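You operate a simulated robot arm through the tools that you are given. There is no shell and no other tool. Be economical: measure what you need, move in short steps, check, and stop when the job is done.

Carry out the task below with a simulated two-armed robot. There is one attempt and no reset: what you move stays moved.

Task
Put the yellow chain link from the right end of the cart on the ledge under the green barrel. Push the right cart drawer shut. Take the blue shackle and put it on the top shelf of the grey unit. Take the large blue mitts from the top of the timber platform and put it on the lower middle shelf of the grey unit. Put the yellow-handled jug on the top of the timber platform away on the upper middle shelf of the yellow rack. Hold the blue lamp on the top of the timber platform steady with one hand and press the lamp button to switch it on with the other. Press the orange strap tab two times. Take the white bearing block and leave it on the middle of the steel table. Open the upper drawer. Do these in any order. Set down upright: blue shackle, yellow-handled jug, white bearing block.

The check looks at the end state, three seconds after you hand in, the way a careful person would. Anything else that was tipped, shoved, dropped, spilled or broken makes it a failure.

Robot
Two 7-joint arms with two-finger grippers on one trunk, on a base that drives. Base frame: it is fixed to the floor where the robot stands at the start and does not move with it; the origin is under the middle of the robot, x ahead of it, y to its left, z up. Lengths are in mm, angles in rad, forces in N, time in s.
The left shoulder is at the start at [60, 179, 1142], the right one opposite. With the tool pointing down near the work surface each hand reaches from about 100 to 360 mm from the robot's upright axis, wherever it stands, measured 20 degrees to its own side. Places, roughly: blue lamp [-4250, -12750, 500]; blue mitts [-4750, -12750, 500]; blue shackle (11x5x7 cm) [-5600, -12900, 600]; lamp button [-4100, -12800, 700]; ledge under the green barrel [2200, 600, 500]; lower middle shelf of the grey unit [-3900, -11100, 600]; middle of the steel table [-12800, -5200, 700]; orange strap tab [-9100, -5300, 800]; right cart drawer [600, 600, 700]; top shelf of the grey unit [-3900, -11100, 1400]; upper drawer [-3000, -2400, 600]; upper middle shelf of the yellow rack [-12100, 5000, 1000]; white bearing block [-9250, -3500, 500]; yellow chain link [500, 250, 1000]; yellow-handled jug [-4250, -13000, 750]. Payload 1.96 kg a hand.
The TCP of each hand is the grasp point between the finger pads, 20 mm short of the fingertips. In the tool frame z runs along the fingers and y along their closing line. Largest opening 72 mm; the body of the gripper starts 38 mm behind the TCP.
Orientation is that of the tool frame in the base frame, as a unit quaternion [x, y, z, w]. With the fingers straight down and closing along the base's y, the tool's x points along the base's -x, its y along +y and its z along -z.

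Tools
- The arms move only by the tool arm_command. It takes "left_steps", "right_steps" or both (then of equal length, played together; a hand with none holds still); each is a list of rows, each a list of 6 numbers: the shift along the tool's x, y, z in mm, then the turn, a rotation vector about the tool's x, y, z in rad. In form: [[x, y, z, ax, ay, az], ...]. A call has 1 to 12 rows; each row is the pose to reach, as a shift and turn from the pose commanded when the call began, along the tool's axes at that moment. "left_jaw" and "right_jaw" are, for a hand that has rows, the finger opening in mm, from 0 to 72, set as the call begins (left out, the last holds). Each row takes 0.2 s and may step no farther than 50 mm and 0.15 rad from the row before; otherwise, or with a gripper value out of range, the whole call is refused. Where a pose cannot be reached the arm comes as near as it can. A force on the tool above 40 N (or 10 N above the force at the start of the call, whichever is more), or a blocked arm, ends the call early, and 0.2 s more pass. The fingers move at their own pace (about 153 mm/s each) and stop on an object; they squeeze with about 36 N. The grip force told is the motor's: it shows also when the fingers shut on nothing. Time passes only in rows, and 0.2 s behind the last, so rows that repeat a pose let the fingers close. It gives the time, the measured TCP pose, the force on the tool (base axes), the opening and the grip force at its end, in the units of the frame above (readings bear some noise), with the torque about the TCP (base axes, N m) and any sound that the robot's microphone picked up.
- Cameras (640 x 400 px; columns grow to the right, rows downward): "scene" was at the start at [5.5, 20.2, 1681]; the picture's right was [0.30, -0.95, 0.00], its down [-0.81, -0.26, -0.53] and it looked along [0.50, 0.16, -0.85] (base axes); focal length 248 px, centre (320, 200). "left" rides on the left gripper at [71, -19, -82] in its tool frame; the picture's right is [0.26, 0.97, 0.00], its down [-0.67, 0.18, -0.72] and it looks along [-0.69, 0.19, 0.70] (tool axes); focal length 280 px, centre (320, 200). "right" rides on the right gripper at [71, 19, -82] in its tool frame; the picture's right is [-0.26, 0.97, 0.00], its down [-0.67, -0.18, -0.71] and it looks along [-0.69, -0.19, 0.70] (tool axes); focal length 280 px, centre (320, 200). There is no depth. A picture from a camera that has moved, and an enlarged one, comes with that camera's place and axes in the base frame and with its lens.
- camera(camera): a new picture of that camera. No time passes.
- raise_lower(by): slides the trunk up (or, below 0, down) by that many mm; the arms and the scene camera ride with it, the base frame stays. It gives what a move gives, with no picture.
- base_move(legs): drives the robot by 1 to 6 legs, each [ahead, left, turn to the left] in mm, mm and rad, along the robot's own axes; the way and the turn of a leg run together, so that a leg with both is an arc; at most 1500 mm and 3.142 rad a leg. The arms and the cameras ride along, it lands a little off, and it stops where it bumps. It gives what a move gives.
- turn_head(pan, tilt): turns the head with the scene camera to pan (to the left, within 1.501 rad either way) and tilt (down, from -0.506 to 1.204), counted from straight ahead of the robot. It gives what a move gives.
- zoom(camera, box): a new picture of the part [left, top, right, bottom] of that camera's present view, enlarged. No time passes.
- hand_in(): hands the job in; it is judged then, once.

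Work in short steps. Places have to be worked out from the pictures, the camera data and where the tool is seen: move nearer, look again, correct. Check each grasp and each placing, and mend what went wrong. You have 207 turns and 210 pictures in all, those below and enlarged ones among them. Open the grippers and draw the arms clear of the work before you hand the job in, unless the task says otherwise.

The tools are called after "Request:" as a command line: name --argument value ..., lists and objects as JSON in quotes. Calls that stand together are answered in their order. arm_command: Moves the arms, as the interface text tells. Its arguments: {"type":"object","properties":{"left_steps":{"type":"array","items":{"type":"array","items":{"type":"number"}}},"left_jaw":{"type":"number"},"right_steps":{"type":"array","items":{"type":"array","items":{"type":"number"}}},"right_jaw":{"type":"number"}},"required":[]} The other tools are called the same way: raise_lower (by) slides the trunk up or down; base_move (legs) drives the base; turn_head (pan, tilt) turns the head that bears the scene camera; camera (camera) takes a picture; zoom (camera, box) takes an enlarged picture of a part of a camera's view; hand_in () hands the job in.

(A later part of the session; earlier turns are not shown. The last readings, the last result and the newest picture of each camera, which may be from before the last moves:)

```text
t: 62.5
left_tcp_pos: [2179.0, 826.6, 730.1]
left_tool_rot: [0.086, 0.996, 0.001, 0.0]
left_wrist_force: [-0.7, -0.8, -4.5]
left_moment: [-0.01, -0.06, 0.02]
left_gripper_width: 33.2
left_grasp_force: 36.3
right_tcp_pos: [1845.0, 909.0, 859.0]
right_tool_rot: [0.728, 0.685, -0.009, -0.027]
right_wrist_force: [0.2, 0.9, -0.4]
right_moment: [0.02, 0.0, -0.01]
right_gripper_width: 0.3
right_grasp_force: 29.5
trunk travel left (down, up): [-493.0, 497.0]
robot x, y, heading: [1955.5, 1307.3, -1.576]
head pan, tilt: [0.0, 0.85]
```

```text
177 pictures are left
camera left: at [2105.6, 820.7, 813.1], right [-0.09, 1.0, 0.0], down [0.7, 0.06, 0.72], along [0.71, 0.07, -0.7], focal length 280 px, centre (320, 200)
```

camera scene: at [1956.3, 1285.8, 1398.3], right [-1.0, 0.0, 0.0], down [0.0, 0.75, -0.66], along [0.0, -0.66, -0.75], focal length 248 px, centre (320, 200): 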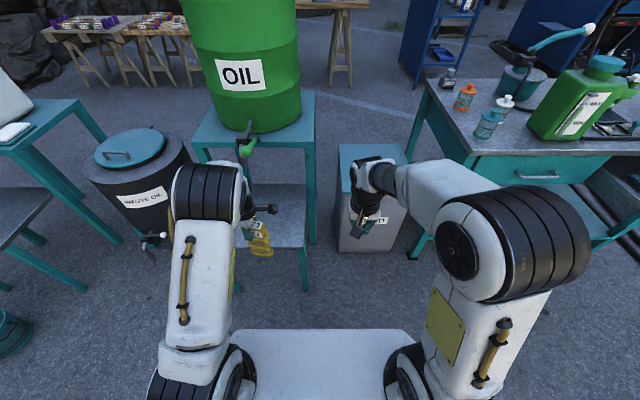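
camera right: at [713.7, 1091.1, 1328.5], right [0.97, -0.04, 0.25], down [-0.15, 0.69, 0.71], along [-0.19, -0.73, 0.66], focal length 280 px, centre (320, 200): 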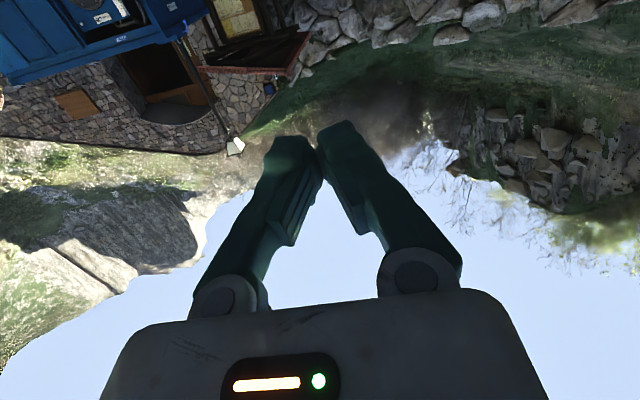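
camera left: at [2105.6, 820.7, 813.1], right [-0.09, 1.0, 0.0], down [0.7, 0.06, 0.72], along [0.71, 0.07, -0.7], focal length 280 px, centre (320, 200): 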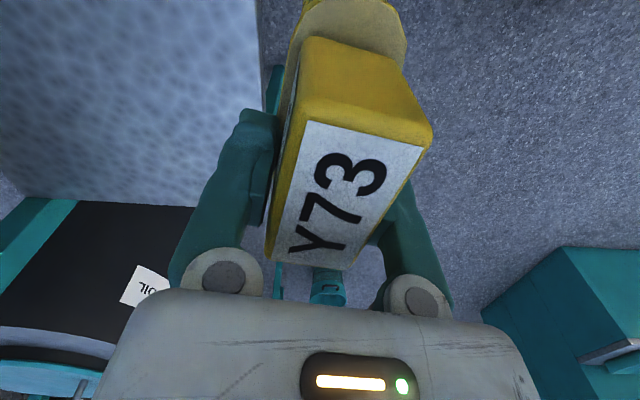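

The ledge's front edge is at y≈772. I drive 140 mm more to bring the link over it, then lower the trunk slowly.

Request:
base_move --legs '[[140, 0, 0]]'

Request:
raise_lower --by -35

Request:
camera --camera "left"

Request:
camera --camera "scene"

```text
t: 63.8
left_tcp_pos: [2178.0, 715.8, 730.5]
left_tool_rot: [0.084, 0.996, 0.006, -0.001]
left_wrist_force: [0.0, -0.2, -4.1]
left_moment: [0.02, -0.07, -0.04]
left_gripper_width: 33.3
left_grasp_force: 36.3
right_tcp_pos: [1844.1, 792.3, 860.9]
right_tool_rot: [0.728, 0.685, -0.01, -0.024]
right_wrist_force: [1.0, -0.8, -1.3]
right_moment: [-0.04, 0.02, 0.01]
right_gripper_width: 0.0
right_grasp_force: 29.5
trunk travel left (down, up): [-493.0, 497.0]
robot x, y, heading: [1954.4, 1182.3, -1.568]
head pan, tilt: [0.0, 0.85]
stopped in leg 1: the robot was blocked; the commanded pose is now the measured one
```

```text
t: 64.6
left_tcp_pos: [2177.8, 721.5, 697.6]
left_tool_rot: [0.083, 0.996, 0.006, -0.001]
left_wrist_force: [0.3, -0.2, -3.8]
left_moment: [-0.04, -0.05, 0.01]
left_gripper_width: 32.8
left_grasp_force: 36.1
right_tcp_pos: [1843.0, 796.6, 829.1]
right_tool_rot: [0.728, 0.685, -0.013, -0.021]
right_wrist_force: [-0.3, -0.6, 0.4]
right_moment: [-0.03, -0.02, -0.02]
right_gripper_width: 0.0
right_grasp_force: 29.8
trunk travel left (down, up): [-458.0, 532.0]
robot x, y, heading: [1958.4, 1184.5, -1.569]
head pan, tilt: [0.0, 0.85]
```

```text
176 pictures are left
camera left: at [2104.7, 714.0, 779.6], right [-0.1, 1.0, 0.01], down [0.7, 0.06, 0.72], along [0.71, 0.08, -0.7], focal length 280 px, centre (320, 200)
```

left: 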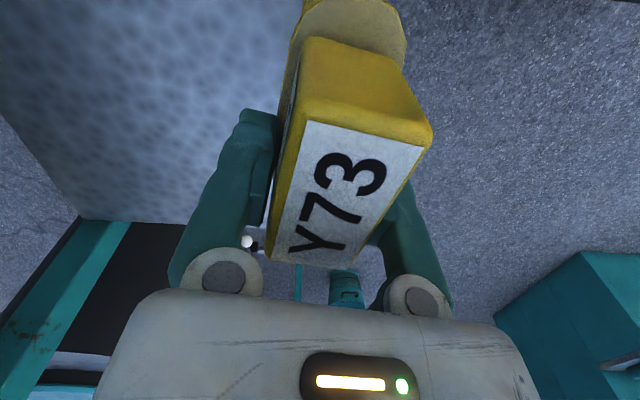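

```text
175 pictures are left
camera scene: at [1953.1, 1180.2, 1363.4], right [-1.0, 0.0, 0.0], down [0.0, 0.74, -0.67], along [0.0, -0.67, -0.74], focal length 248 px, centre (320, 200)
```

scene: 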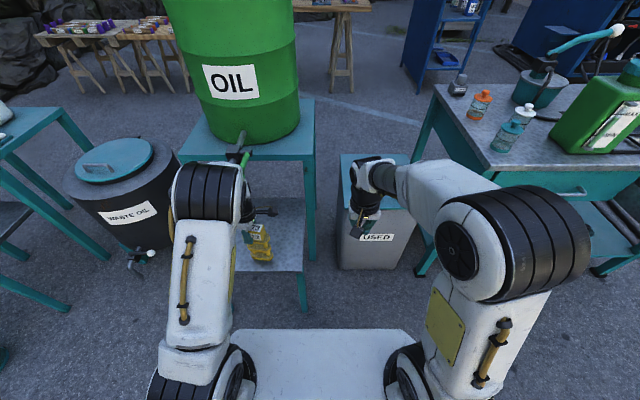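

The base met the stand's leg, so I won't push further. I move the arm 30 mm forward over the ledge and then lower it gently until contact.

Request:
arm_command --left_steps '[[-2, -15, 0, 0, 0, 0], [-5, -30, 0, 0, 0, 0], [-5, -30, 0, 0, 0, 0]]'

Request:
base_move --legs '[[-12, 0, 0]]'

Request:
arm_command --left_steps '[[0, 0, 6, 0, 0, 0], [0, 0, 12, 0, 0, 0], [0, 0, 18, 0, 0, 0], [0, 0, 24, 0, 0, 0], [0, 0, 30, 0, 0, 0], [0, 0, 36, 0, 0, 0], [0, 0, 42, 0, 0, 0]]'

Request:
camera --camera "scene"

```text
t: 65.6
left_tcp_pos: [2180.1, 731.9, 685.9]
left_tool_rot: [0.076, 0.996, 0.034, -0.01]
left_wrist_force: [0.0, 2.3, -6.2]
left_moment: [0.0, -0.04, -0.04]
left_gripper_width: 33.1
left_grasp_force: 36.6
right_tcp_pos: [1848.6, 807.9, 832.8]
right_tool_rot: [0.724, 0.69, -0.014, -0.013]
right_wrist_force: [0.5, -1.6, 1.5]
right_moment: [0.14, 0.02, -0.01]
right_gripper_width: 0.0
right_grasp_force: 29.7
trunk travel left (down, up): [-458.0, 532.0]
robot x, y, heading: [1957.2, 1195.0, -1.558]
head pan, tilt: [0.0, 0.85]
stopped in row 3 (left hand): the arm was blocked; the commanded pose is now the measured one
```

```text
t: 66.2
left_tcp_pos: [2180.1, 638.8, 577.1]
left_tool_rot: [0.06, 0.993, 0.104, -0.008]
left_wrist_force: [-0.5, -4.3, 2.0]
left_moment: [0.27, -0.05, -0.03]
left_gripper_width: 0.1
left_grasp_force: 28.6
right_tcp_pos: [1827.9, 676.9, 730.9]
right_tool_rot: [0.73, 0.681, 0.033, -0.057]
right_wrist_force: [2.0, 2.1, -1.6]
right_moment: [-0.06, 0.11, 0.0]
right_gripper_width: 0.0
right_grasp_force: 29.5
trunk travel left (down, up): [-458.0, 532.0]
robot x, y, heading: [1945.9, 1196.6, -1.582]
head pan, tilt: [0.0, 0.85]
stopped in leg 1: the robot was blocked; the commanded pose is now the measured one
```

```text
t: 67.8
left_tcp_pos: [2177.6, 682.3, 578.4]
left_tool_rot: [0.058, 0.992, 0.108, -0.015]
left_wrist_force: [0.3, -0.6, 1.1]
left_moment: [0.03, -0.04, 0.03]
left_gripper_width: 0.0
left_grasp_force: 29.9
left hand out of reach, approached as far as the arm can: row 1, 2, 3
right_tcp_pos: [1829.4, 716.6, 769.1]
right_tool_rot: [0.729, 0.683, 0.021, -0.045]
right_wrist_force: [0.0, 0.8, 0.1]
right_moment: [-0.02, 0.01, 0.02]
right_gripper_width: 0.0
right_grasp_force: 29.3
trunk travel left (down, up): [-458.0, 532.0]
robot x, y, heading: [1950.3, 1191.9, -1.577]
head pan, tilt: [0.0, 0.85]
```

```text
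174 pictures are left
camera scene: at [1949.5, 1175.8, 1363.4], right [-1.0, 0.01, 0.0], down [0.0, 0.75, -0.66], along [0.0, -0.66, -0.75], focal length 248 px, centre (320, 200)
```

scene: 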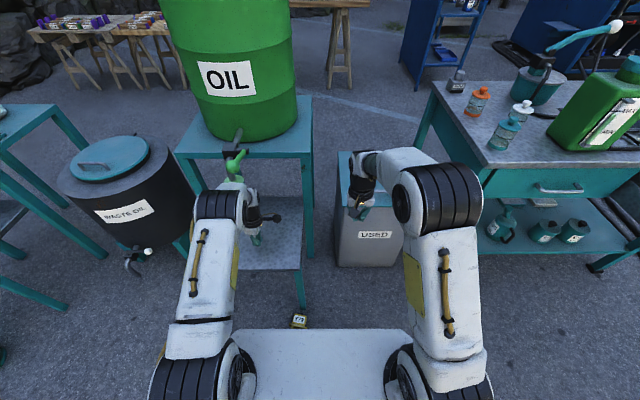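

The arm jammed and the link slipped out; it now lies low near the stand's front leg. I zoom in to see exactly where before I move anything.

Request:
zoom --camera "scene" --box '[220, 180, 380, 340]'

Request:
camera --camera "left"

Request:
camera --camera "right"

```text
2.50 times, centred on (300, 260) of scene
camera zoom: at [1949.5, 1175.8, 1363.4], right [-1.0, 0.01, 0.0], down [0.0, 0.75, -0.66], along [0.0, -0.66, -0.75], focal length 619 px, centre (370, 50)
```

zoom: 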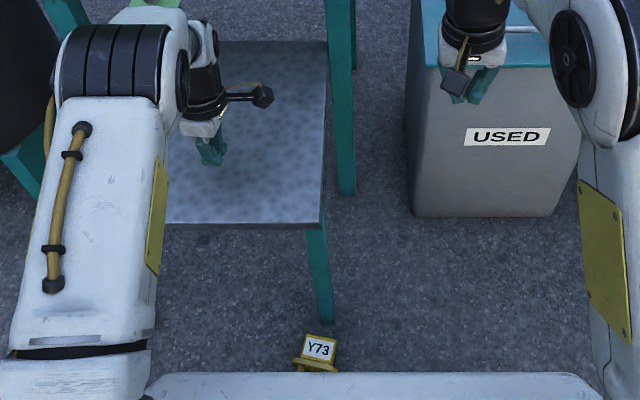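

```text
172 pictures are left
camera left: at [2105.9, 655.6, 657.8], right [-0.14, 0.97, 0.21], down [0.7, -0.05, 0.71], along [0.7, 0.25, -0.67], focal length 280 px, centre (320, 200)
```

left: 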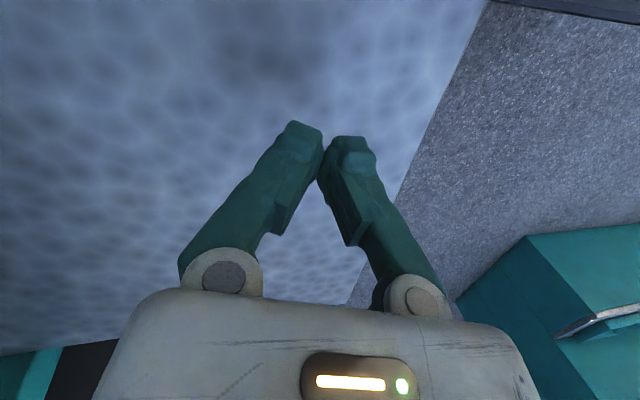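

```text
171 pictures are left
camera right: at [1856.8, 777.1, 857.4], right [0.94, -0.32, -0.06], down [-0.21, -0.73, 0.66], along [-0.25, -0.61, -0.75], focal length 280 px, centre (320, 200)
```

right: 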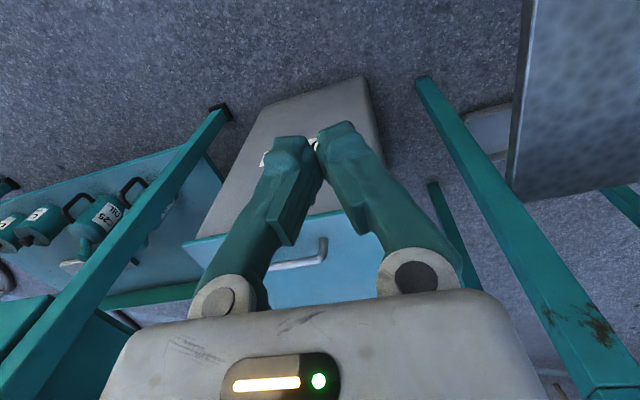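

The link stands low between my base and the stand. I raise the hands clear and back away to look at it properly.

Request:
raise_lower --by 150

Request:
base_move --legs '[[-350, 0, 0]]'

Request:
camera --camera "scene"

```text
t: 69.5
left_tcp_pos: [2171.5, 747.7, 667.7]
left_tool_rot: [0.059, 0.98, 0.188, -0.025]
left_wrist_force: [0.7, 0.5, 0.3]
left_moment: [-0.01, 0.02, 0.03]
left_gripper_width: 0.1
left_grasp_force: 29.4
right_tcp_pos: [1828.2, 719.1, 922.6]
right_tool_rot: [0.73, 0.682, 0.02, -0.042]
right_wrist_force: [0.0, 1.0, 0.5]
right_moment: [-0.03, 0.01, 0.03]
right_gripper_width: 0.1
right_grasp_force: 29.7
trunk travel left (down, up): [-606.0, 384.0]
robot x, y, heading: [1946.9, 1198.0, -1.577]
head pan, tilt: [0.0, 0.85]
stopped: the arm was blocked; the commanded pose is now the measured one
```

```text
t: 71.8
left_tcp_pos: [2175.9, 1100.8, 666.2]
left_tool_rot: [0.057, 0.981, 0.185, -0.025]
left_wrist_force: [0.6, 0.0, 0.4]
left_moment: [-0.01, 0.03, 0.01]
left_gripper_width: 0.0
left_grasp_force: 29.6
right_tcp_pos: [1832.7, 1073.5, 918.5]
right_tool_rot: [0.729, 0.683, 0.02, -0.044]
right_wrist_force: [0.2, -0.5, 0.0]
right_moment: [-0.03, 0.01, -0.01]
right_gripper_width: 0.0
right_grasp_force: 29.6
trunk travel left (down, up): [-606.0, 384.0]
robot x, y, heading: [1953.5, 1553.2, -1.575]
head pan, tilt: [0.0, 0.85]
```

```text
170 pictures are left
camera scene: at [1951.1, 1534.6, 1512.3], right [-1.0, 0.0, 0.0], down [0.0, 0.75, -0.66], along [0.0, -0.66, -0.75], focal length 248 px, centre (320, 200)
```

scene: 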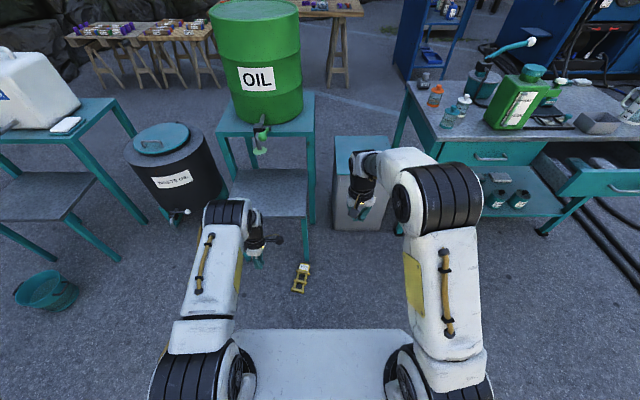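

The link is lying on the floor, and the raise was blocked at something by the left hand. I zoom on the tap and on the link.

Request:
zoom --camera "scene" --box '[200, 80, 320, 220]'

Request:
zoom --camera "scene" --box '[230, 210, 370, 310]'

```text
2.86 times, centred on (260, 150) of scene
camera zoom: at [1951.1, 1534.6, 1512.3], right [-1.0, 0.0, 0.0], down [0.0, 0.75, -0.66], along [0.0, -0.66, -0.75], focal length 708 px, centre (491, 343)
```

zoom: 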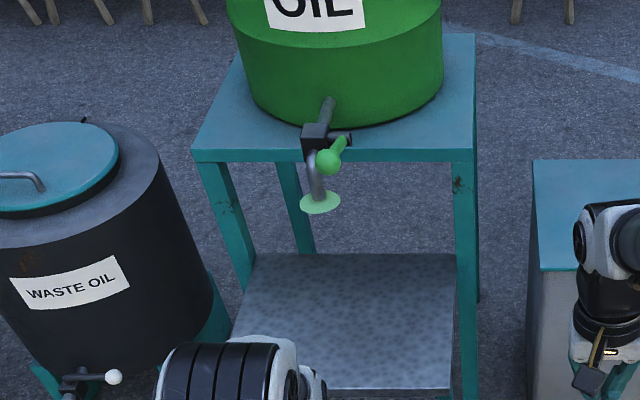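

```text
4.00 times, centred on (300, 260) of scene
camera zoom: at [1951.1, 1534.6, 1512.3], right [-1.0, 0.0, 0.0], down [0.0, 0.75, -0.66], along [0.0, -0.66, -0.75], focal length 991 px, centre (400, -40)
```

zoom: 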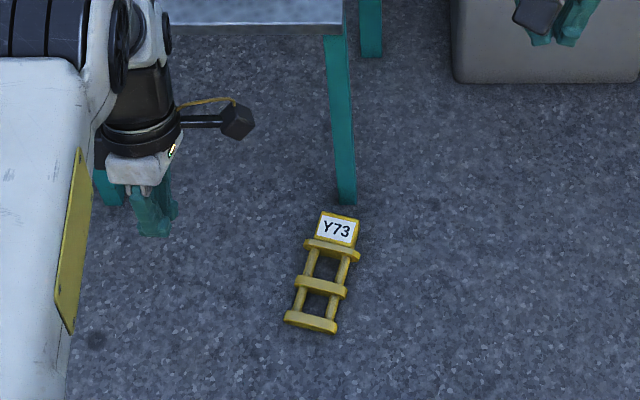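

A pale green disc under the tap is new to me. I look closer.

Request:
zoom --camera "scene" --box '[240, 105, 285, 165]'

```text
6.67 times, centred on (262, 135) of scene
camera zoom: at [1951.1, 1534.6, 1512.3], right [-1.0, 0.0, 0.0], down [0.0, 0.75, -0.66], along [0.0, -0.66, -0.75], focal length 1651 px, centre (703, 633)
```

zoom: 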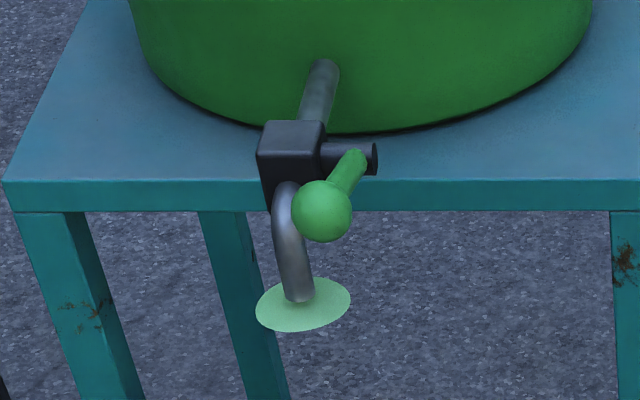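

The handle seems in its earlier attitude, and I'll recheck that disc up close. The link lies flat at about (2052,808)–(2088,953); I reorient the left hand pointing down with the fingers closing across the link.

Request:
arm_command --left_steps '[[0, 0, -5, 0.018, -0.03, 0.14], [0, 0, -10, 0.036, -0.061, 0.28], [0, 0, -15, 0.054, -0.092, 0.42], [0, 0, -20, 0.071, -0.122, 0.558], [0, 0, -25, 0.089, -0.153, 0.698], [0, 0, -30, 0.107, -0.183, 0.837], [0, 0, -30, 0.125, -0.214, 0.977], [0, 0, -30, 0.143, -0.244, 1.116], [0, 0, -30, 0.161, -0.275, 1.256], [0, 0, -30, 0.178, -0.305, 1.395], [0, 0, -30, 0.196, -0.336, 1.535], [0, 0, -30, 0.214, -0.366, 1.674]]' --left_jaw 72

Request:
base_move --legs '[[0, -75, 0], [150, 0, 0]]'

Request:
raise_lower --by -350

Request:
camera --camera "left"

```text
t: 74.4
left_tcp_pos: [2178.0, 1088.6, 693.3]
left_tool_rot: [0.788, 0.616, 0.001, -0.001]
left_wrist_force: [0.1, -0.3, 0.2]
left_moment: [-0.05, 0.03, 0.02]
left_gripper_width: 72.1
left_grasp_force: 0.2
right_tcp_pos: [1832.5, 1073.9, 918.8]
right_tool_rot: [0.729, 0.683, 0.02, -0.043]
right_wrist_force: [0.4, -0.5, -0.5]
right_moment: [0.02, 0.0, -0.01]
right_gripper_width: 0.1
right_grasp_force: 30.1
trunk travel left (down, up): [-606.0, 384.0]
robot x, y, heading: [1950.7, 1550.1, -1.572]
head pan, tilt: [0.0, 0.85]
```

```text
t: 76.4
left_tcp_pos: [2102.7, 940.6, 692.3]
left_tool_rot: [0.786, 0.619, 0.002, -0.001]
left_wrist_force: [-0.1, -0.6, -0.2]
left_moment: [0.02, -0.01, 0.0]
left_gripper_width: 72.2
left_grasp_force: 0.0
right_tcp_pos: [1757.1, 923.4, 918.4]
right_tool_rot: [0.727, 0.685, 0.021, -0.044]
right_wrist_force: [0.6, -0.1, -0.6]
right_moment: [0.01, -0.02, 0.01]
right_gripper_width: 0.0
right_grasp_force: 29.6
trunk travel left (down, up): [-606.0, 384.0]
robot x, y, heading: [1876.1, 1406.7, -1.573]
head pan, tilt: [0.0, 0.85]
```

```text
t: 79.8
left_tcp_pos: [2102.4, 941.4, 344.0]
left_tool_rot: [0.785, 0.619, 0.001, -0.001]
left_wrist_force: [-0.2, -1.0, -0.9]
left_moment: [-0.03, 0.02, -0.01]
left_gripper_width: 72.1
left_grasp_force: 0.0
right_tcp_pos: [1759.0, 924.0, 567.8]
right_tool_rot: [0.727, 0.685, 0.021, -0.043]
right_wrist_force: [-0.1, -0.6, 0.3]
right_moment: [0.0, 0.0, 0.01]
right_gripper_width: 0.0
right_grasp_force: 29.8
trunk travel left (down, up): [-256.0, 734.0]
robot x, y, heading: [1877.7, 1403.9, -1.571]
head pan, tilt: [0.0, 0.85]
```

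```text
166 pictures are left
camera left: at [2100.2, 1015.7, 425.4], right [1.0, 0.03, 0.0], down [0.02, -0.7, 0.71], along [0.02, -0.71, -0.7], focal length 280 px, centre (320, 200)
```

left: 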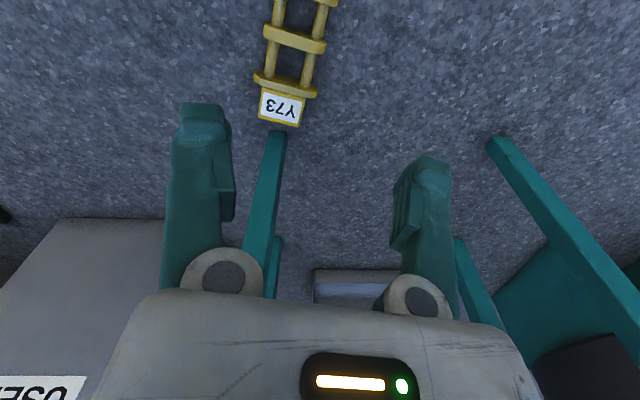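

The gap between the link's top and middle plates is near (2063, 874). I move the hand above it, lower the trunk 230 mm and look again.

Request:
arm_command --left_steps '[[-37, -11, 0, 0, 0, 0], [-74, -22, 0, 0, 0, 0], [-74, -22, 0, 0, 0, 0]]'

Request:
raise_lower --by -230

Request:
camera --camera "left"

```text
t: 80.6
left_tcp_pos: [2064.8, 872.9, 343.6]
left_tool_rot: [0.786, 0.618, 0.001, -0.001]
left_wrist_force: [-0.1, 0.0, 0.0]
left_moment: [0.02, -0.01, -0.01]
left_gripper_width: 71.9
left_grasp_force: 0.1
right_tcp_pos: [1757.0, 922.7, 568.0]
right_tool_rot: [0.727, 0.685, 0.021, -0.044]
right_wrist_force: [0.2, 0.2, -0.5]
right_moment: [-0.02, -0.02, -0.04]
right_gripper_width: 0.1
right_grasp_force: 29.4
trunk travel left (down, up): [-256.0, 734.0]
robot x, y, heading: [1877.3, 1402.8, -1.573]
head pan, tilt: [0.0, 0.85]
```

```text
t: 83.0
left_tcp_pos: [2064.6, 872.9, 114.6]
left_tool_rot: [0.786, 0.619, 0.001, 0.0]
left_wrist_force: [-0.3, -0.4, 0.0]
left_moment: [0.0, -0.02, -0.01]
left_gripper_width: 71.9
left_grasp_force: 0.1
right_tcp_pos: [1758.2, 924.0, 337.5]
right_tool_rot: [0.728, 0.684, 0.021, -0.043]
right_wrist_force: [0.4, -0.2, -1.1]
right_moment: [-0.01, 0.0, 0.0]
right_gripper_width: 0.1
right_grasp_force: 29.5
trunk travel left (down, up): [-26.0, 964.0]
robot x, y, heading: [1876.1, 1406.1, -1.573]
head pan, tilt: [0.0, 0.85]
```

```text
165 pictures are left
camera left: at [2061.5, 947.4, 196.4], right [1.0, 0.03, 0.0], down [0.02, -0.7, 0.71], along [0.02, -0.71, -0.7], focal length 280 px, centre (320, 200)
```

left: 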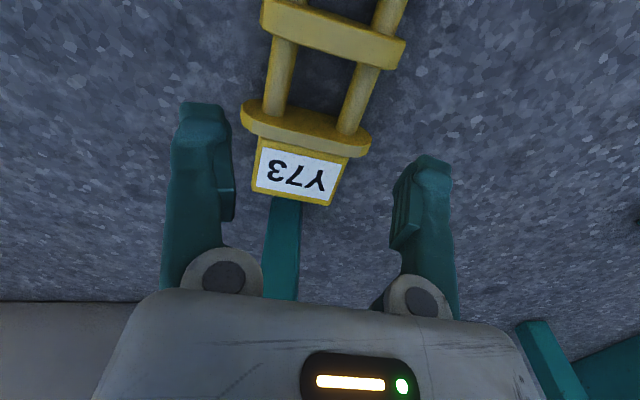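

Alignment looks good; I zoom to measure the rail spacing before descending.

Request:
zoom --camera "left" --box '[220, 0, 440, 220]'

```text
1.82 times, centred on (330, 110) of left
camera zoom: at [2061.5, 947.4, 196.4], right [1.0, 0.03, 0.0], down [0.02, -0.7, 0.71], along [0.02, -0.71, -0.7], focal length 510 px, centre (302, 364)
```

zoom: 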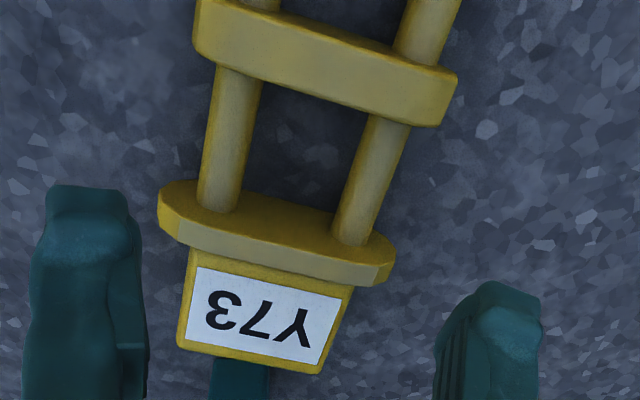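

Rails are ~64 mm apart outside, too tight, but the middle plate is only ~15 mm thick. I turn the hand 90° to grip that plate lengthwise, with the fingers between the rails, and move over (2070, 903).

Request:
arm_command --left_steps '[[3, 0, 0, 0, 0, -0.143], [6, 0, 0, 0, 0, -0.286], [9, 0, 0, 0, 0, -0.429], [12, -1, 0, 0, 0, -0.571], [15, -1, 0, 0, 0, -0.714], [18, -1, 0, 0, 0, -0.857], [21, -1, 0, 0, 0, -1.0], [24, -2, 0, 0, 0, -1.143], [27, -2, 0, 0, 0, -1.286], [30, -2, 0, 0, 0, -1.428], [30, -2, 0, 0, 0, -1.571], [30, -2, 0, 0, 0, -1.571]]' --left_jaw 60

Request:
camera --camera "left"

```text
t: 85.6
left_tcp_pos: [2068.6, 901.8, 113.7]
left_tool_rot: [0.117, 0.993, 0.001, 0.0]
left_wrist_force: [0.6, -0.4, 0.0]
left_moment: [0.02, 0.01, 0.02]
left_gripper_width: 59.7
left_grasp_force: 0.0
right_tcp_pos: [1758.4, 923.3, 338.5]
right_tool_rot: [0.727, 0.685, 0.021, -0.044]
right_wrist_force: [-0.2, -0.1, -1.1]
right_moment: [0.02, 0.01, 0.0]
right_gripper_width: 0.0
right_grasp_force: 29.5
trunk travel left (down, up): [-26.0, 964.0]
robot x, y, heading: [1877.9, 1402.1, -1.565]
head pan, tilt: [0.0, 0.85]
```

```text
163 pictures are left
camera left: at [1995.3, 901.3, 196.4], right [-0.03, 1.0, 0.0], down [0.7, 0.02, 0.72], along [0.72, 0.02, -0.7], focal length 280 px, centre (320, 200)
```

left: 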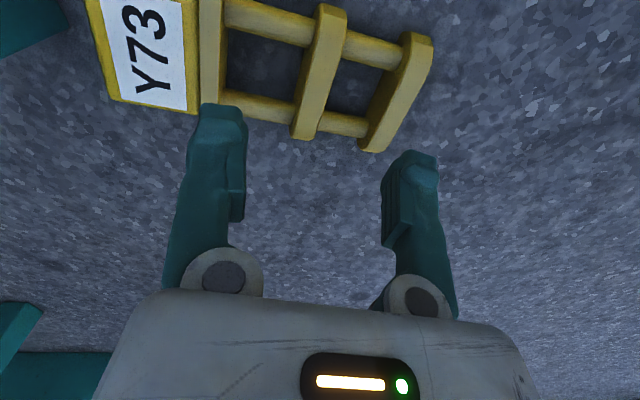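

Plate centred. I narrow the opening to 38 mm, trim the yaw and descend to z≈33.

Request:
arm_command --left_steps '[[0, 0, 0, 0, 0, -0.07], [0, 0, 20, 0, 0, -0.07], [0, 0, 40, 0, 0, -0.07], [0, 0, 60, 0, 0, -0.07], [0, 0, 80, 0, 0, -0.07], [0, 0, 80, 0, 0, -0.07]]' --left_jaw 38

Request:
camera --camera "left"

```text
t: 86.8
left_tcp_pos: [2069.0, 897.7, 44.8]
left_tool_rot: [0.084, 0.996, -0.005, 0.0]
left_wrist_force: [-1.7, 12.4, 34.7]
left_moment: [-0.53, 0.2, -0.13]
left_gripper_width: 28.6
left_grasp_force: 0.1
right_tcp_pos: [1758.3, 924.4, 339.4]
right_tool_rot: [0.727, 0.685, 0.018, -0.041]
right_wrist_force: [0.4, 0.6, -0.1]
right_moment: [-0.03, 0.0, 0.02]
right_gripper_width: 0.0
right_grasp_force: 29.6
trunk travel left (down, up): [-26.0, 964.0]
robot x, y, heading: [1876.5, 1405.7, -1.568]
head pan, tilt: [0.0, 0.85]
stopped in row 6 (left hand): the force on the tool passed its limit at 58 N (the readings are from after the stop); the commanded pose is now the measured one
```

```text
162 pictures are left
camera left: at [1995.8, 892.0, 127.0], right [-0.1, 1.0, -0.01], down [0.69, 0.08, 0.72], along [0.71, 0.06, -0.7], focal length 280 px, centre (320, 200)
```

left: 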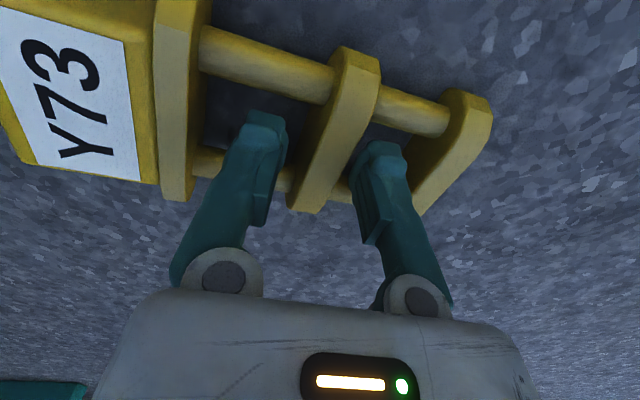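

The fingers are in both gaps around the middle plate, but something stops them at z 45. The engagement should be enough, so I close and test with a small lift.

Request:
arm_command --left_steps '[[0, 0, -3, 0, 0, 0], [0, 0, -3, 0, 0, 0], [0, 0, -3, 0, 0, 0], [0, 0, -30, 0, 0, 0], [0, 0, -60, 0, 0, 0], [0, 0, -60, 0, 0, 0]]' --left_jaw 0

Request:
camera --camera "left"

```text
t: 88.2
left_tcp_pos: [2069.0, 898.6, 102.6]
left_tool_rot: [0.083, 0.997, -0.003, 0.0]
left_wrist_force: [-0.9, 0.1, -0.4]
left_moment: [0.03, -0.03, -0.01]
left_gripper_width: 0.0
left_grasp_force: 29.9
right_tcp_pos: [1758.4, 923.0, 337.7]
right_tool_rot: [0.727, 0.684, 0.02, -0.044]
right_wrist_force: [-0.3, 0.9, -0.3]
right_moment: [0.0, -0.02, 0.0]
right_gripper_width: 0.1
right_grasp_force: 29.3
trunk travel left (down, up): [-26.0, 964.0]
robot x, y, heading: [1874.8, 1407.4, -1.575]
head pan, tilt: [0.0, 0.85]
```

```text
161 pictures are left
camera left: at [1995.3, 892.6, 184.7], right [-0.1, 1.0, -0.01], down [0.7, 0.07, 0.71], along [0.71, 0.07, -0.7], focal length 280 px, centre (320, 200)
```

left: 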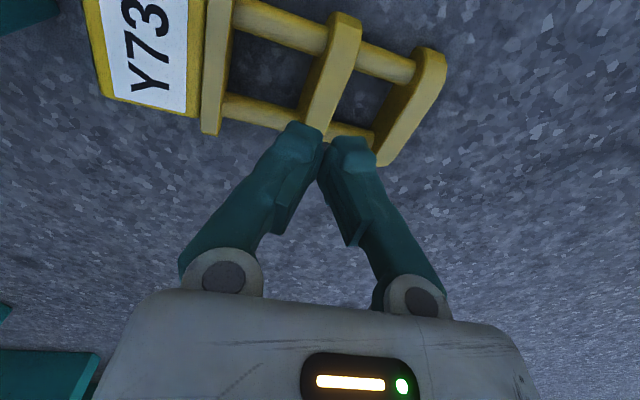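

The grip slipped over: the frame is only ~26 mm high when lying and its gaps act as solid. The label block is about 64 mm wide, which just fits the 72 mm opening, so I turn back and hover over the block.

Request:
arm_command --left_steps '[[0, -8, -10, 0, 0, 0.143], [0, -16, -15, 0, 0, 0.286], [1, -24, -15, 0, 0, 0.429], [1, -32, -15, 0, 0, 0.571], [1, -40, -15, 0, 0, 0.714], [1, -48, -15, 0, 0, 0.857], [1, -56, -15, 0, 0, 1.0], [2, -64, -15, 0, 0, 1.143], [2, -72, -15, 0, 0, 1.286], [2, -80, -15, 0, 0, 1.428], [2, -84, -15, 0, 0, 1.571], [2, -84, -15, 0, 0, 1.571]]' --left_jaw 72

Request:
camera --camera "left"

```text
t: 90.8
left_tcp_pos: [2053.7, 814.7, 117.1]
left_tool_rot: [0.764, 0.645, -0.002, 0.002]
left_wrist_force: [-0.1, 0.2, -0.8]
left_moment: [0.01, 0.0, 0.04]
left_gripper_width: 71.9
left_grasp_force: 0.2
right_tcp_pos: [1758.4, 922.9, 338.2]
right_tool_rot: [0.727, 0.685, 0.02, -0.043]
right_wrist_force: [-0.1, 0.1, -0.6]
right_moment: [0.04, 0.01, 0.01]
right_gripper_width: 0.0
right_grasp_force: 29.4
trunk travel left (down, up): [-26.0, 964.0]
robot x, y, heading: [1877.6, 1405.1, -1.568]
head pan, tilt: [0.0, 0.85]
```

```text
160 pictures are left
camera left: at [2046.2, 890.9, 198.4], right [1.0, 0.1, 0.0], down [0.07, -0.69, 0.72], along [0.07, -0.72, -0.69], focal length 280 px, centre (320, 200)
```

left: 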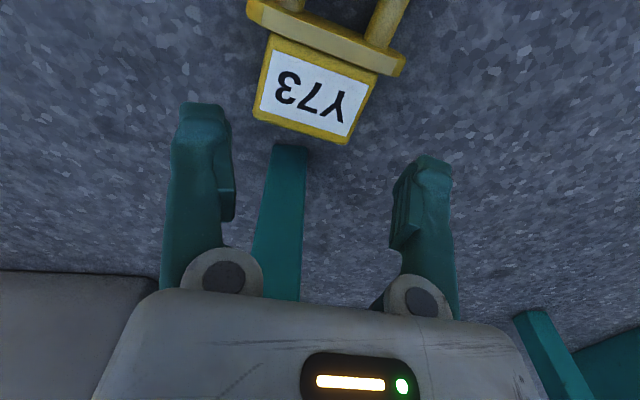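

Block centre is about (2050, 811), with its axis at 13°. I trim position and yaw and descend to just above its top.

Request:
arm_command --left_steps '[[-4, -3, 10, 0, 0, 0.065], [-4, -3, 30, 0, 0, 0.065], [-4, -3, 56, 0, 0, 0.065], [-4, -3, 56, 0, 0, 0.065]]'

Request:
zoom --camera "left" --box '[140, 60, 500, 320]'

```text
t: 91.8
left_tcp_pos: [2050.2, 811.3, 60.0]
left_tool_rot: [0.784, 0.62, -0.003, 0.003]
left_wrist_force: [0.1, 0.2, -0.3]
left_moment: [-0.03, -0.02, -0.03]
left_gripper_width: 72.0
left_grasp_force: 0.0
right_tcp_pos: [1758.5, 923.9, 337.6]
right_tool_rot: [0.727, 0.685, 0.02, -0.044]
right_wrist_force: [0.3, -0.4, 0.0]
right_moment: [0.0, 0.01, 0.02]
right_gripper_width: 0.0
right_grasp_force: 29.6
trunk travel left (down, up): [-26.0, 964.0]
robot x, y, heading: [1873.9, 1401.8, -1.567]
head pan, tilt: [0.0, 0.85]
```

```text
1.54 times, centred on (320, 190) of left
camera zoom: at [2046.9, 886.3, 142.5], right [1.0, 0.03, 0.0], down [0.02, -0.69, 0.72], along [0.02, -0.72, -0.69], focal length 431 px, centre (320, 215)
```

zoom: 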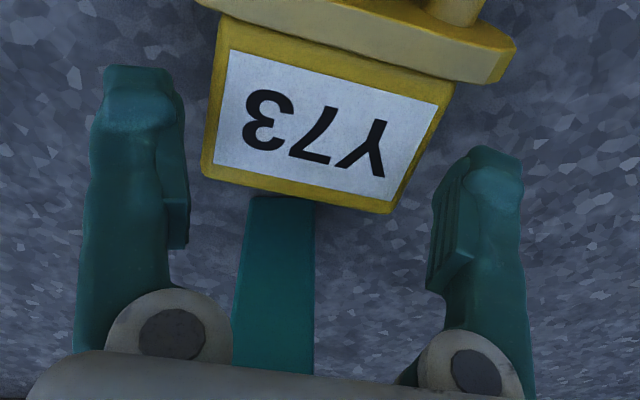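

Well aligned. I descend the last 28 mm, with the fingers straddling the block.

Request:
arm_command --left_steps '[[0, 0, 8, 0, 0, 0], [0, 0, 16, 0, 0, 0], [0, 0, 24, 0, 0, 0], [0, 0, 30, 0, 0, 0], [0, 0, 30, 0, 0, 0]]'

```text
t: 93.0
left_tcp_pos: [2049.5, 813.4, 38.2]
left_tool_rot: [0.784, 0.621, -0.003, 0.003]
left_wrist_force: [-0.7, 0.1, 0.9]
left_moment: [0.02, -0.01, -0.03]
left_gripper_width: 72.0
left_grasp_force: 0.0
left hand out of reach, approached as far as the arm can: row 4, 5
right_tcp_pos: [1759.0, 924.7, 337.4]
right_tool_rot: [0.727, 0.685, 0.021, -0.042]
right_wrist_force: [0.0, -0.1, 0.2]
right_moment: [-0.01, 0.01, -0.02]
right_gripper_width: 0.1
right_grasp_force: 29.7
trunk travel left (down, up): [-26.0, 964.0]
robot x, y, heading: [1873.9, 1404.2, -1.569]
head pan, tilt: [0.0, 0.85]
```

No contact, so the fingers are beside the block. I lower the trunk 10 mm more and close.

Request:
raise_lower --by -10

Request:
arm_command --left_steps '[[0, 0, 0, 0, 0, 0], [0, 0, 0, 0, 0, 0], [0, 0, 0, 0, 0, 0]]' --left_jaw 0

Request:
camera --camera "left"

```text
t: 93.6
left_tcp_pos: [2050.1, 811.4, 32.2]
left_tool_rot: [0.785, 0.62, -0.006, 0.006]
left_wrist_force: [0.5, -10.1, 18.7]
left_moment: [0.17, -0.15, -0.18]
left_gripper_width: 72.2
left_grasp_force: 0.1
right_tcp_pos: [1758.0, 923.4, 329.3]
right_tool_rot: [0.728, 0.684, 0.02, -0.042]
right_wrist_force: [0.3, 0.6, 0.6]
right_moment: [0.01, 0.01, 0.07]
right_gripper_width: 0.2
right_grasp_force: 29.8
trunk travel left (down, up): [-16.0, 974.0]
robot x, y, heading: [1876.3, 1404.4, -1.573]
head pan, tilt: [0.0, 0.85]
```

```text
t: 94.4
left_tcp_pos: [2049.4, 813.0, 31.7]
left_tool_rot: [0.784, 0.62, -0.004, 0.006]
left_wrist_force: [-0.6, -17.3, 25.6]
left_moment: [0.2, -0.27, -0.17]
left_gripper_width: 71.2
left_grasp_force: 36.2
right_tcp_pos: [1758.6, 923.6, 329.5]
right_tool_rot: [0.727, 0.685, 0.02, -0.042]
right_wrist_force: [0.4, 0.6, -0.5]
right_moment: [0.03, 0.0, -0.03]
right_gripper_width: 0.0
right_grasp_force: 29.6
trunk travel left (down, up): [-16.0, 974.0]
robot x, y, heading: [1878.3, 1405.4, -1.569]
head pan, tilt: [0.0, 0.85]
```

```text
158 pictures are left
camera left: at [2047.0, 888.5, 112.4], right [1.0, 0.03, 0.0], down [0.02, -0.69, 0.73], along [0.02, -0.72, -0.69], focal length 280 px, centre (320, 200)
```

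left: 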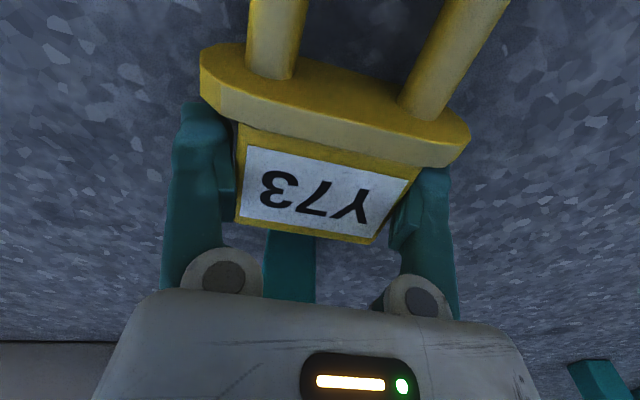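

Gripped (71 mm, 36 N). I raise the trunk 60 mm gently and check.

Request:
raise_lower --by 60

Request:
camera --camera "left"

```text
t: 95.4
left_tcp_pos: [2050.1, 814.4, 87.7]
left_tool_rot: [0.784, 0.621, -0.002, 0.003]
left_wrist_force: [0.6, 0.0, -4.2]
left_moment: [-0.2, 0.08, 0.01]
left_gripper_width: 71.0
left_grasp_force: 35.1
right_tcp_pos: [1758.6, 924.0, 387.4]
right_tool_rot: [0.727, 0.685, 0.02, -0.044]
right_wrist_force: [-0.1, 0.4, 0.1]
right_moment: [0.0, 0.01, -0.01]
right_gripper_width: 0.1
right_grasp_force: 29.6
trunk travel left (down, up): [-76.0, 914.0]
robot x, y, heading: [1875.5, 1400.5, -1.566]
head pan, tilt: [0.0, 0.85]
```

```text
157 pictures are left
camera left: at [2047.0, 889.8, 169.2], right [1.0, 0.03, 0.0], down [0.02, -0.69, 0.72], along [0.02, -0.72, -0.69], focal length 280 px, centre (320, 200)
```

left: 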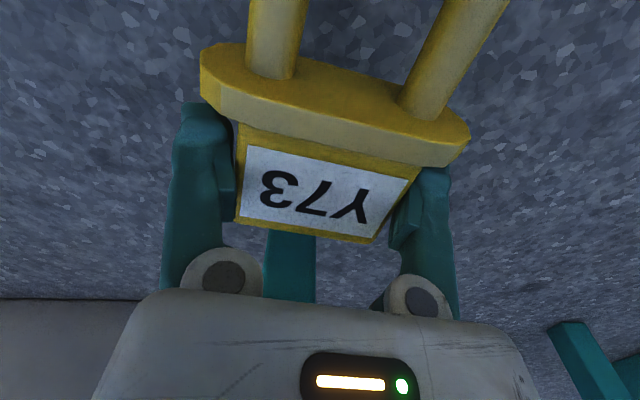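

Held firmly, with the link level. I back off, raise, and turn the hand so the link lies along x for placing on the ledge.

Request:
base_move --legs '[[-200, 0, 0]]'

Request:
raise_lower --by 400

Request:
raise_lower --by 160

Request:
arm_command --left_steps '[[0, 0, 0, 0, 0, -0.143], [0, 0, 0, 0, 0, -0.286], [0, 0, 0, 0, 0, -0.429], [0, 0, 0, 0, 0, -0.571], [0, 0, 0, 0, 0, -0.714], [0, 0, 0, 0, 0, -0.857], [0, 0, 0, 0, 0, -1.0], [0, 0, 0, 0, 0, -1.143], [0, 0, 0, 0, 0, -1.286], [0, 0, 0, 0, 0, -1.428], [0, 0, 0, 0, 0, -1.571], [0, 0, 0, 0, 0, -1.68]]'

Request:
camera --camera "scene"

```text
t: 97.0
left_tcp_pos: [2049.1, 1016.1, 87.1]
left_tool_rot: [0.785, 0.62, -0.002, 0.003]
left_wrist_force: [-0.8, -0.3, -4.1]
left_moment: [-0.22, 0.06, -0.03]
left_gripper_width: 70.5
left_grasp_force: 35.9
right_tcp_pos: [1758.1, 1126.2, 387.5]
right_tool_rot: [0.728, 0.684, 0.02, -0.043]
right_wrist_force: [-0.4, -0.6, 0.3]
right_moment: [0.01, 0.01, -0.01]
right_gripper_width: 0.0
right_grasp_force: 29.7
trunk travel left (down, up): [-76.0, 914.0]
robot x, y, heading: [1873.5, 1605.4, -1.569]
head pan, tilt: [0.0, 0.85]
```

```text
t: 100.8
left_tcp_pos: [2049.2, 1015.3, 487.4]
left_tool_rot: [0.785, 0.62, -0.002, 0.003]
left_wrist_force: [0.2, -0.6, -5.4]
left_moment: [-0.19, 0.08, 0.0]
left_gripper_width: 70.2
left_grasp_force: 35.8
right_tcp_pos: [1757.4, 1125.2, 787.9]
right_tool_rot: [0.727, 0.685, 0.02, -0.044]
right_wrist_force: [0.1, -0.5, -0.1]
right_moment: [-0.02, 0.0, -0.01]
right_gripper_width: 0.0
right_grasp_force: 29.3
trunk travel left (down, up): [-476.0, 514.0]
robot x, y, heading: [1876.5, 1606.4, -1.57]
head pan, tilt: [0.0, 0.85]
```

```text
t: 102.7
left_tcp_pos: [2050.1, 1014.8, 645.7]
left_tool_rot: [0.785, 0.619, -0.002, 0.002]
left_wrist_force: [-0.3, 1.0, -3.6]
left_moment: [-0.21, 0.08, 0.02]
left_gripper_width: 70.1
left_grasp_force: 36.1
right_tcp_pos: [1757.6, 1124.5, 947.3]
right_tool_rot: [0.727, 0.685, 0.021, -0.043]
right_wrist_force: [0.3, -0.2, 0.4]
right_moment: [-0.01, 0.05, -0.02]
right_gripper_width: 0.0
right_grasp_force: 29.8
trunk travel left (down, up): [-636.0, 354.0]
robot x, y, heading: [1876.4, 1604.3, -1.573]
head pan, tilt: [0.0, 0.85]
```

```text
t: 105.3
left_tcp_pos: [2048.5, 1016.2, 648.2]
left_tool_rot: [0.062, 0.998, -0.004, 0.0]
left_wrist_force: [-0.3, 0.1, -4.6]
left_moment: [-0.03, -0.23, 0.05]
left_gripper_width: 69.9
left_grasp_force: 36.0
right_tcp_pos: [1759.1, 1123.6, 947.5]
right_tool_rot: [0.728, 0.684, 0.021, -0.043]
right_wrist_force: [-1.0, 0.3, -0.7]
right_moment: [0.03, -0.01, 0.01]
right_gripper_width: 0.0
right_grasp_force: 29.7
trunk travel left (down, up): [-636.0, 354.0]
robot x, y, heading: [1874.2, 1606.4, -1.571]
head pan, tilt: [0.0, 0.85]
```

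```text
156 pictures are left
camera scene: at [1875.2, 1586.0, 1542.3], right [-1.0, 0.0, 0.0], down [0.0, 0.75, -0.66], along [0.0, -0.66, -0.75], focal length 248 px, centre (320, 200)
```

scene: 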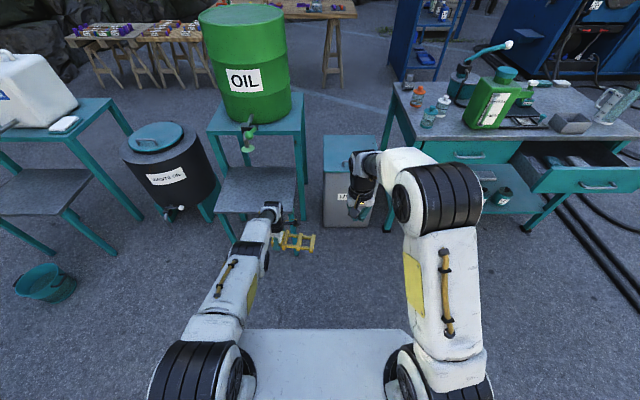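

The link is held along x. The hand now reaches 590 mm ahead, so I can keep the base well clear: slide left 150 and go forward 310.

Request:
base_move --legs '[[0, 150, 0], [305, 0, 0]]'

Request:
camera --camera "left"

Request:
camera --camera "scene"

```text
t: 108.3
left_tcp_pos: [2196.4, 705.6, 647.7]
left_tool_rot: [0.063, 0.998, -0.003, 0.0]
left_wrist_force: [0.4, -0.1, -4.7]
left_moment: [-0.01, -0.22, 0.02]
left_gripper_width: 69.3
left_grasp_force: 36.1
right_tcp_pos: [1906.3, 817.1, 948.4]
right_tool_rot: [0.728, 0.683, 0.021, -0.043]
right_wrist_force: [0.1, -0.8, 0.6]
right_moment: [0.01, -0.03, 0.0]
right_gripper_width: 0.0
right_grasp_force: 29.8
trunk travel left (down, up): [-636.0, 354.0]
robot x, y, heading: [2026.1, 1294.8, -1.573]
head pan, tilt: [0.0, 0.85]
```

```text
155 pictures are left
camera left: at [2123.9, 698.6, 729.7], right [-0.14, 0.99, -0.01], down [0.69, 0.1, 0.71], along [0.71, 0.09, -0.7], focal length 280 px, centre (320, 200)
```

left: 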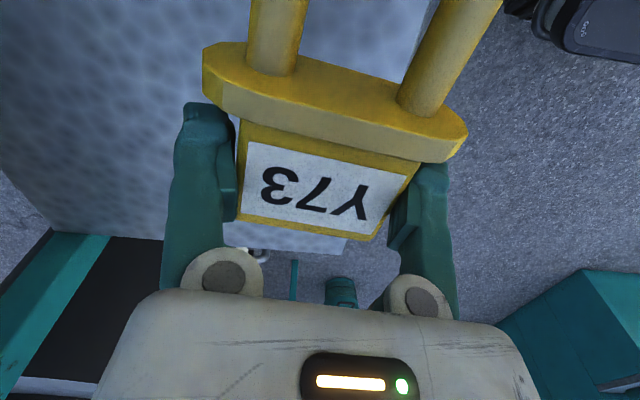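

```text
154 pictures are left
camera scene: at [2024.6, 1277.2, 1542.3], right [-1.0, 0.0, 0.0], down [0.0, 0.75, -0.66], along [0.0, -0.66, -0.75], focal length 248 px, centre (320, 200)
```

scene: 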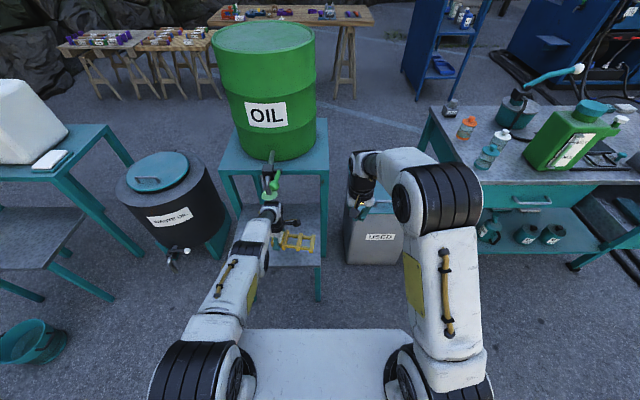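

The link is over the ledge with its outer edge ~20 mm inside. I go 20 mm farther in and lower towards the ledge.

Request:
base_move --legs '[[22, 0, 0]]'

Request:
raise_lower --by -55

Request:
arm_command --left_steps '[[0, 0, 6, 0, 0, 0], [0, 0, 12, 0, 0, 0], [0, 0, 18, 0, 0, 0], [0, 0, 24, 0, 0, 0], [0, 0, 30, 0, 0, 0], [0, 0, 36, 0, 0, 0], [0, 0, 42, 0, 0, 0], [0, 0, 48, 0, 0, 0], [0, 0, 54, 0, 0, 0], [0, 0, 60, 0, 0, 0]]'

Request:
camera --camera "left"

```text
t: 109.1
left_tcp_pos: [2197.0, 685.6, 648.2]
left_tool_rot: [0.064, 0.998, -0.005, 0.0]
left_wrist_force: [0.2, -0.1, -4.7]
left_moment: [-0.02, -0.19, 0.01]
left_gripper_width: 69.5
left_grasp_force: 36.4
right_tcp_pos: [1907.1, 795.6, 948.4]
right_tool_rot: [0.728, 0.684, 0.02, -0.043]
right_wrist_force: [0.3, 0.0, 0.1]
right_moment: [0.01, -0.03, -0.02]
right_gripper_width: 0.1
right_grasp_force: 30.1
trunk travel left (down, up): [-636.0, 354.0]
robot x, y, heading: [2021.9, 1276.8, -1.575]
head pan, tilt: [0.0, 0.85]
```

```text
t: 110.1
left_tcp_pos: [2196.5, 685.8, 593.1]
left_tool_rot: [0.064, 0.998, -0.004, 0.0]
left_wrist_force: [0.4, -0.2, -3.8]
left_moment: [-0.03, -0.21, -0.03]
left_gripper_width: 69.4
left_grasp_force: 35.8
right_tcp_pos: [1906.3, 796.8, 891.8]
right_tool_rot: [0.728, 0.684, 0.02, -0.042]
right_wrist_force: [-0.2, -0.5, 0.9]
right_moment: [-0.01, -0.01, -0.01]
right_gripper_width: 0.0
right_grasp_force: 29.7
trunk travel left (down, up): [-581.0, 409.0]
robot x, y, heading: [2025.0, 1276.7, -1.572]
head pan, tilt: [0.0, 0.85]
```

```text
t: 112.3
left_tcp_pos: [2200.0, 705.1, 554.0]
left_tool_rot: [0.064, 0.998, -0.005, 0.0]
left_wrist_force: [-0.6, -0.2, -4.4]
left_moment: [0.0, -0.2, -0.01]
left_gripper_width: 69.0
left_grasp_force: 35.9
left hand out of reach, approached as far as the arm can: row 2, 3, 4, 5, 6, 7, 8, 9, 10
right_tcp_pos: [1906.4, 795.4, 894.0]
right_tool_rot: [0.729, 0.683, 0.02, -0.043]
right_wrist_force: [-0.2, 0.4, -0.6]
right_moment: [0.02, -0.03, 0.0]
right_gripper_width: 0.0
right_grasp_force: 29.3
trunk travel left (down, up): [-581.0, 409.0]
robot x, y, heading: [2023.8, 1274.4, -1.574]
head pan, tilt: [0.0, 0.85]
```

```text
153 pictures are left
camera left: at [2126.8, 696.8, 636.7], right [-0.14, 0.99, -0.01], down [0.69, 0.1, 0.71], along [0.71, 0.09, -0.7], focal length 280 px, centre (320, 200)
```

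left: 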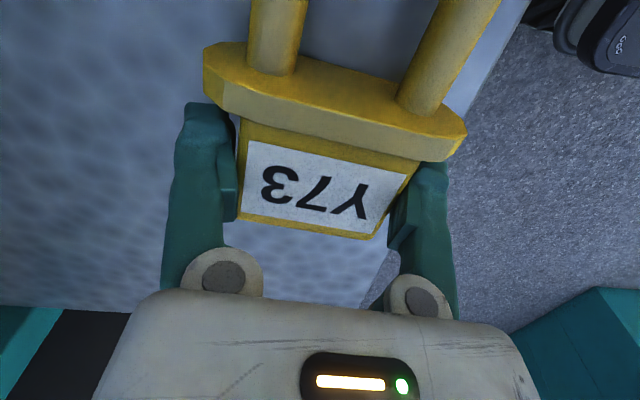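

Close to the ledge (edge view implies z≈519). I nudge forward 15 mm and lower the trunk in small steps until the force shows contact.

Request:
base_move --legs '[[18, 0, 0]]'

Request:
raise_lower --by -20

Request:
raise_lower --by -12

Request:
camera --camera "left"

```text
t: 113.1
left_tcp_pos: [2199.6, 686.5, 555.1]
left_tool_rot: [0.063, 0.998, -0.003, 0.0]
left_wrist_force: [1.9, 0.9, 1.2]
left_moment: [0.21, -0.07, -0.07]
left_gripper_width: 69.3
left_grasp_force: 36.5
right_tcp_pos: [1905.7, 776.6, 892.2]
right_tool_rot: [0.729, 0.683, 0.02, -0.043]
right_wrist_force: [-0.5, 0.4, 0.3]
right_moment: [0.04, -0.01, 0.01]
right_gripper_width: 0.0
right_grasp_force: 29.7
trunk travel left (down, up): [-581.0, 409.0]
robot x, y, heading: [2028.2, 1260.7, -1.571]
head pan, tilt: [0.0, 0.85]
```

```text
t: 113.5
left_tcp_pos: [2200.9, 683.5, 551.8]
left_tool_rot: [0.065, 0.998, -0.01, 0.001]
left_wrist_force: [0.7, 10.5, 27.8]
left_moment: [0.08, 0.9, -0.36]
left_gripper_width: 69.4
left_grasp_force: 35.4
right_tcp_pos: [1907.1, 778.3, 884.4]
right_tool_rot: [0.728, 0.684, 0.019, -0.041]
right_wrist_force: [0.5, 0.1, -0.7]
right_moment: [0.0, 0.01, -0.01]
right_gripper_width: 0.0
right_grasp_force: 29.9
trunk travel left (down, up): [-572.0, 418.0]
robot x, y, heading: [2025.1, 1260.6, -1.573]
head pan, tilt: [0.0, 0.85]
stopped: the force on the tool passed its limit at 53 N (the readings are from after the stop); the commanded pose is now the measured one
```

```text
t: 113.8
left_tcp_pos: [2200.0, 680.4, 552.1]
left_tool_rot: [0.064, 0.998, -0.012, 0.001]
left_wrist_force: [0.0, 10.4, 24.4]
left_moment: [0.36, 0.76, -0.37]
left_gripper_width: 69.3
left_grasp_force: 36.0
right_tcp_pos: [1906.3, 779.6, 881.9]
right_tool_rot: [0.728, 0.684, 0.019, -0.042]
right_wrist_force: [-0.2, 0.5, -0.6]
right_moment: [0.03, 0.03, -0.01]
right_gripper_width: 0.0
right_grasp_force: 29.1
trunk travel left (down, up): [-570.0, 420.0]
robot x, y, heading: [2027.9, 1259.7, -1.571]
head pan, tilt: [0.0, 0.85]
stopped: the force on the tool passed its limit at 46 N (the readings are from after the stop); the commanded pose is now the measured one
```

```text
152 pictures are left
camera left: at [2127.4, 674.5, 634.9], right [-0.13, 0.99, -0.02], down [0.69, 0.11, 0.71], along [0.71, 0.08, -0.7], focal length 280 px, centre (320, 200)
```

left: 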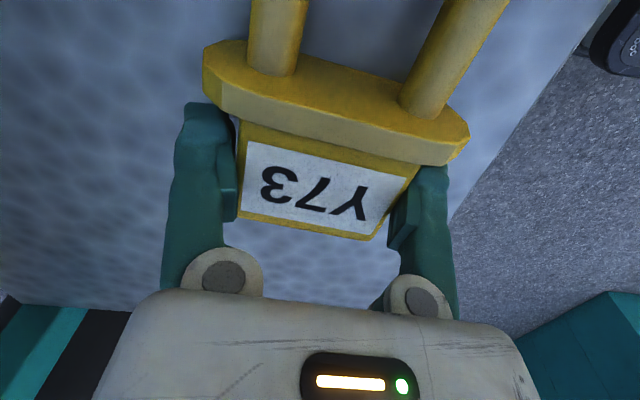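

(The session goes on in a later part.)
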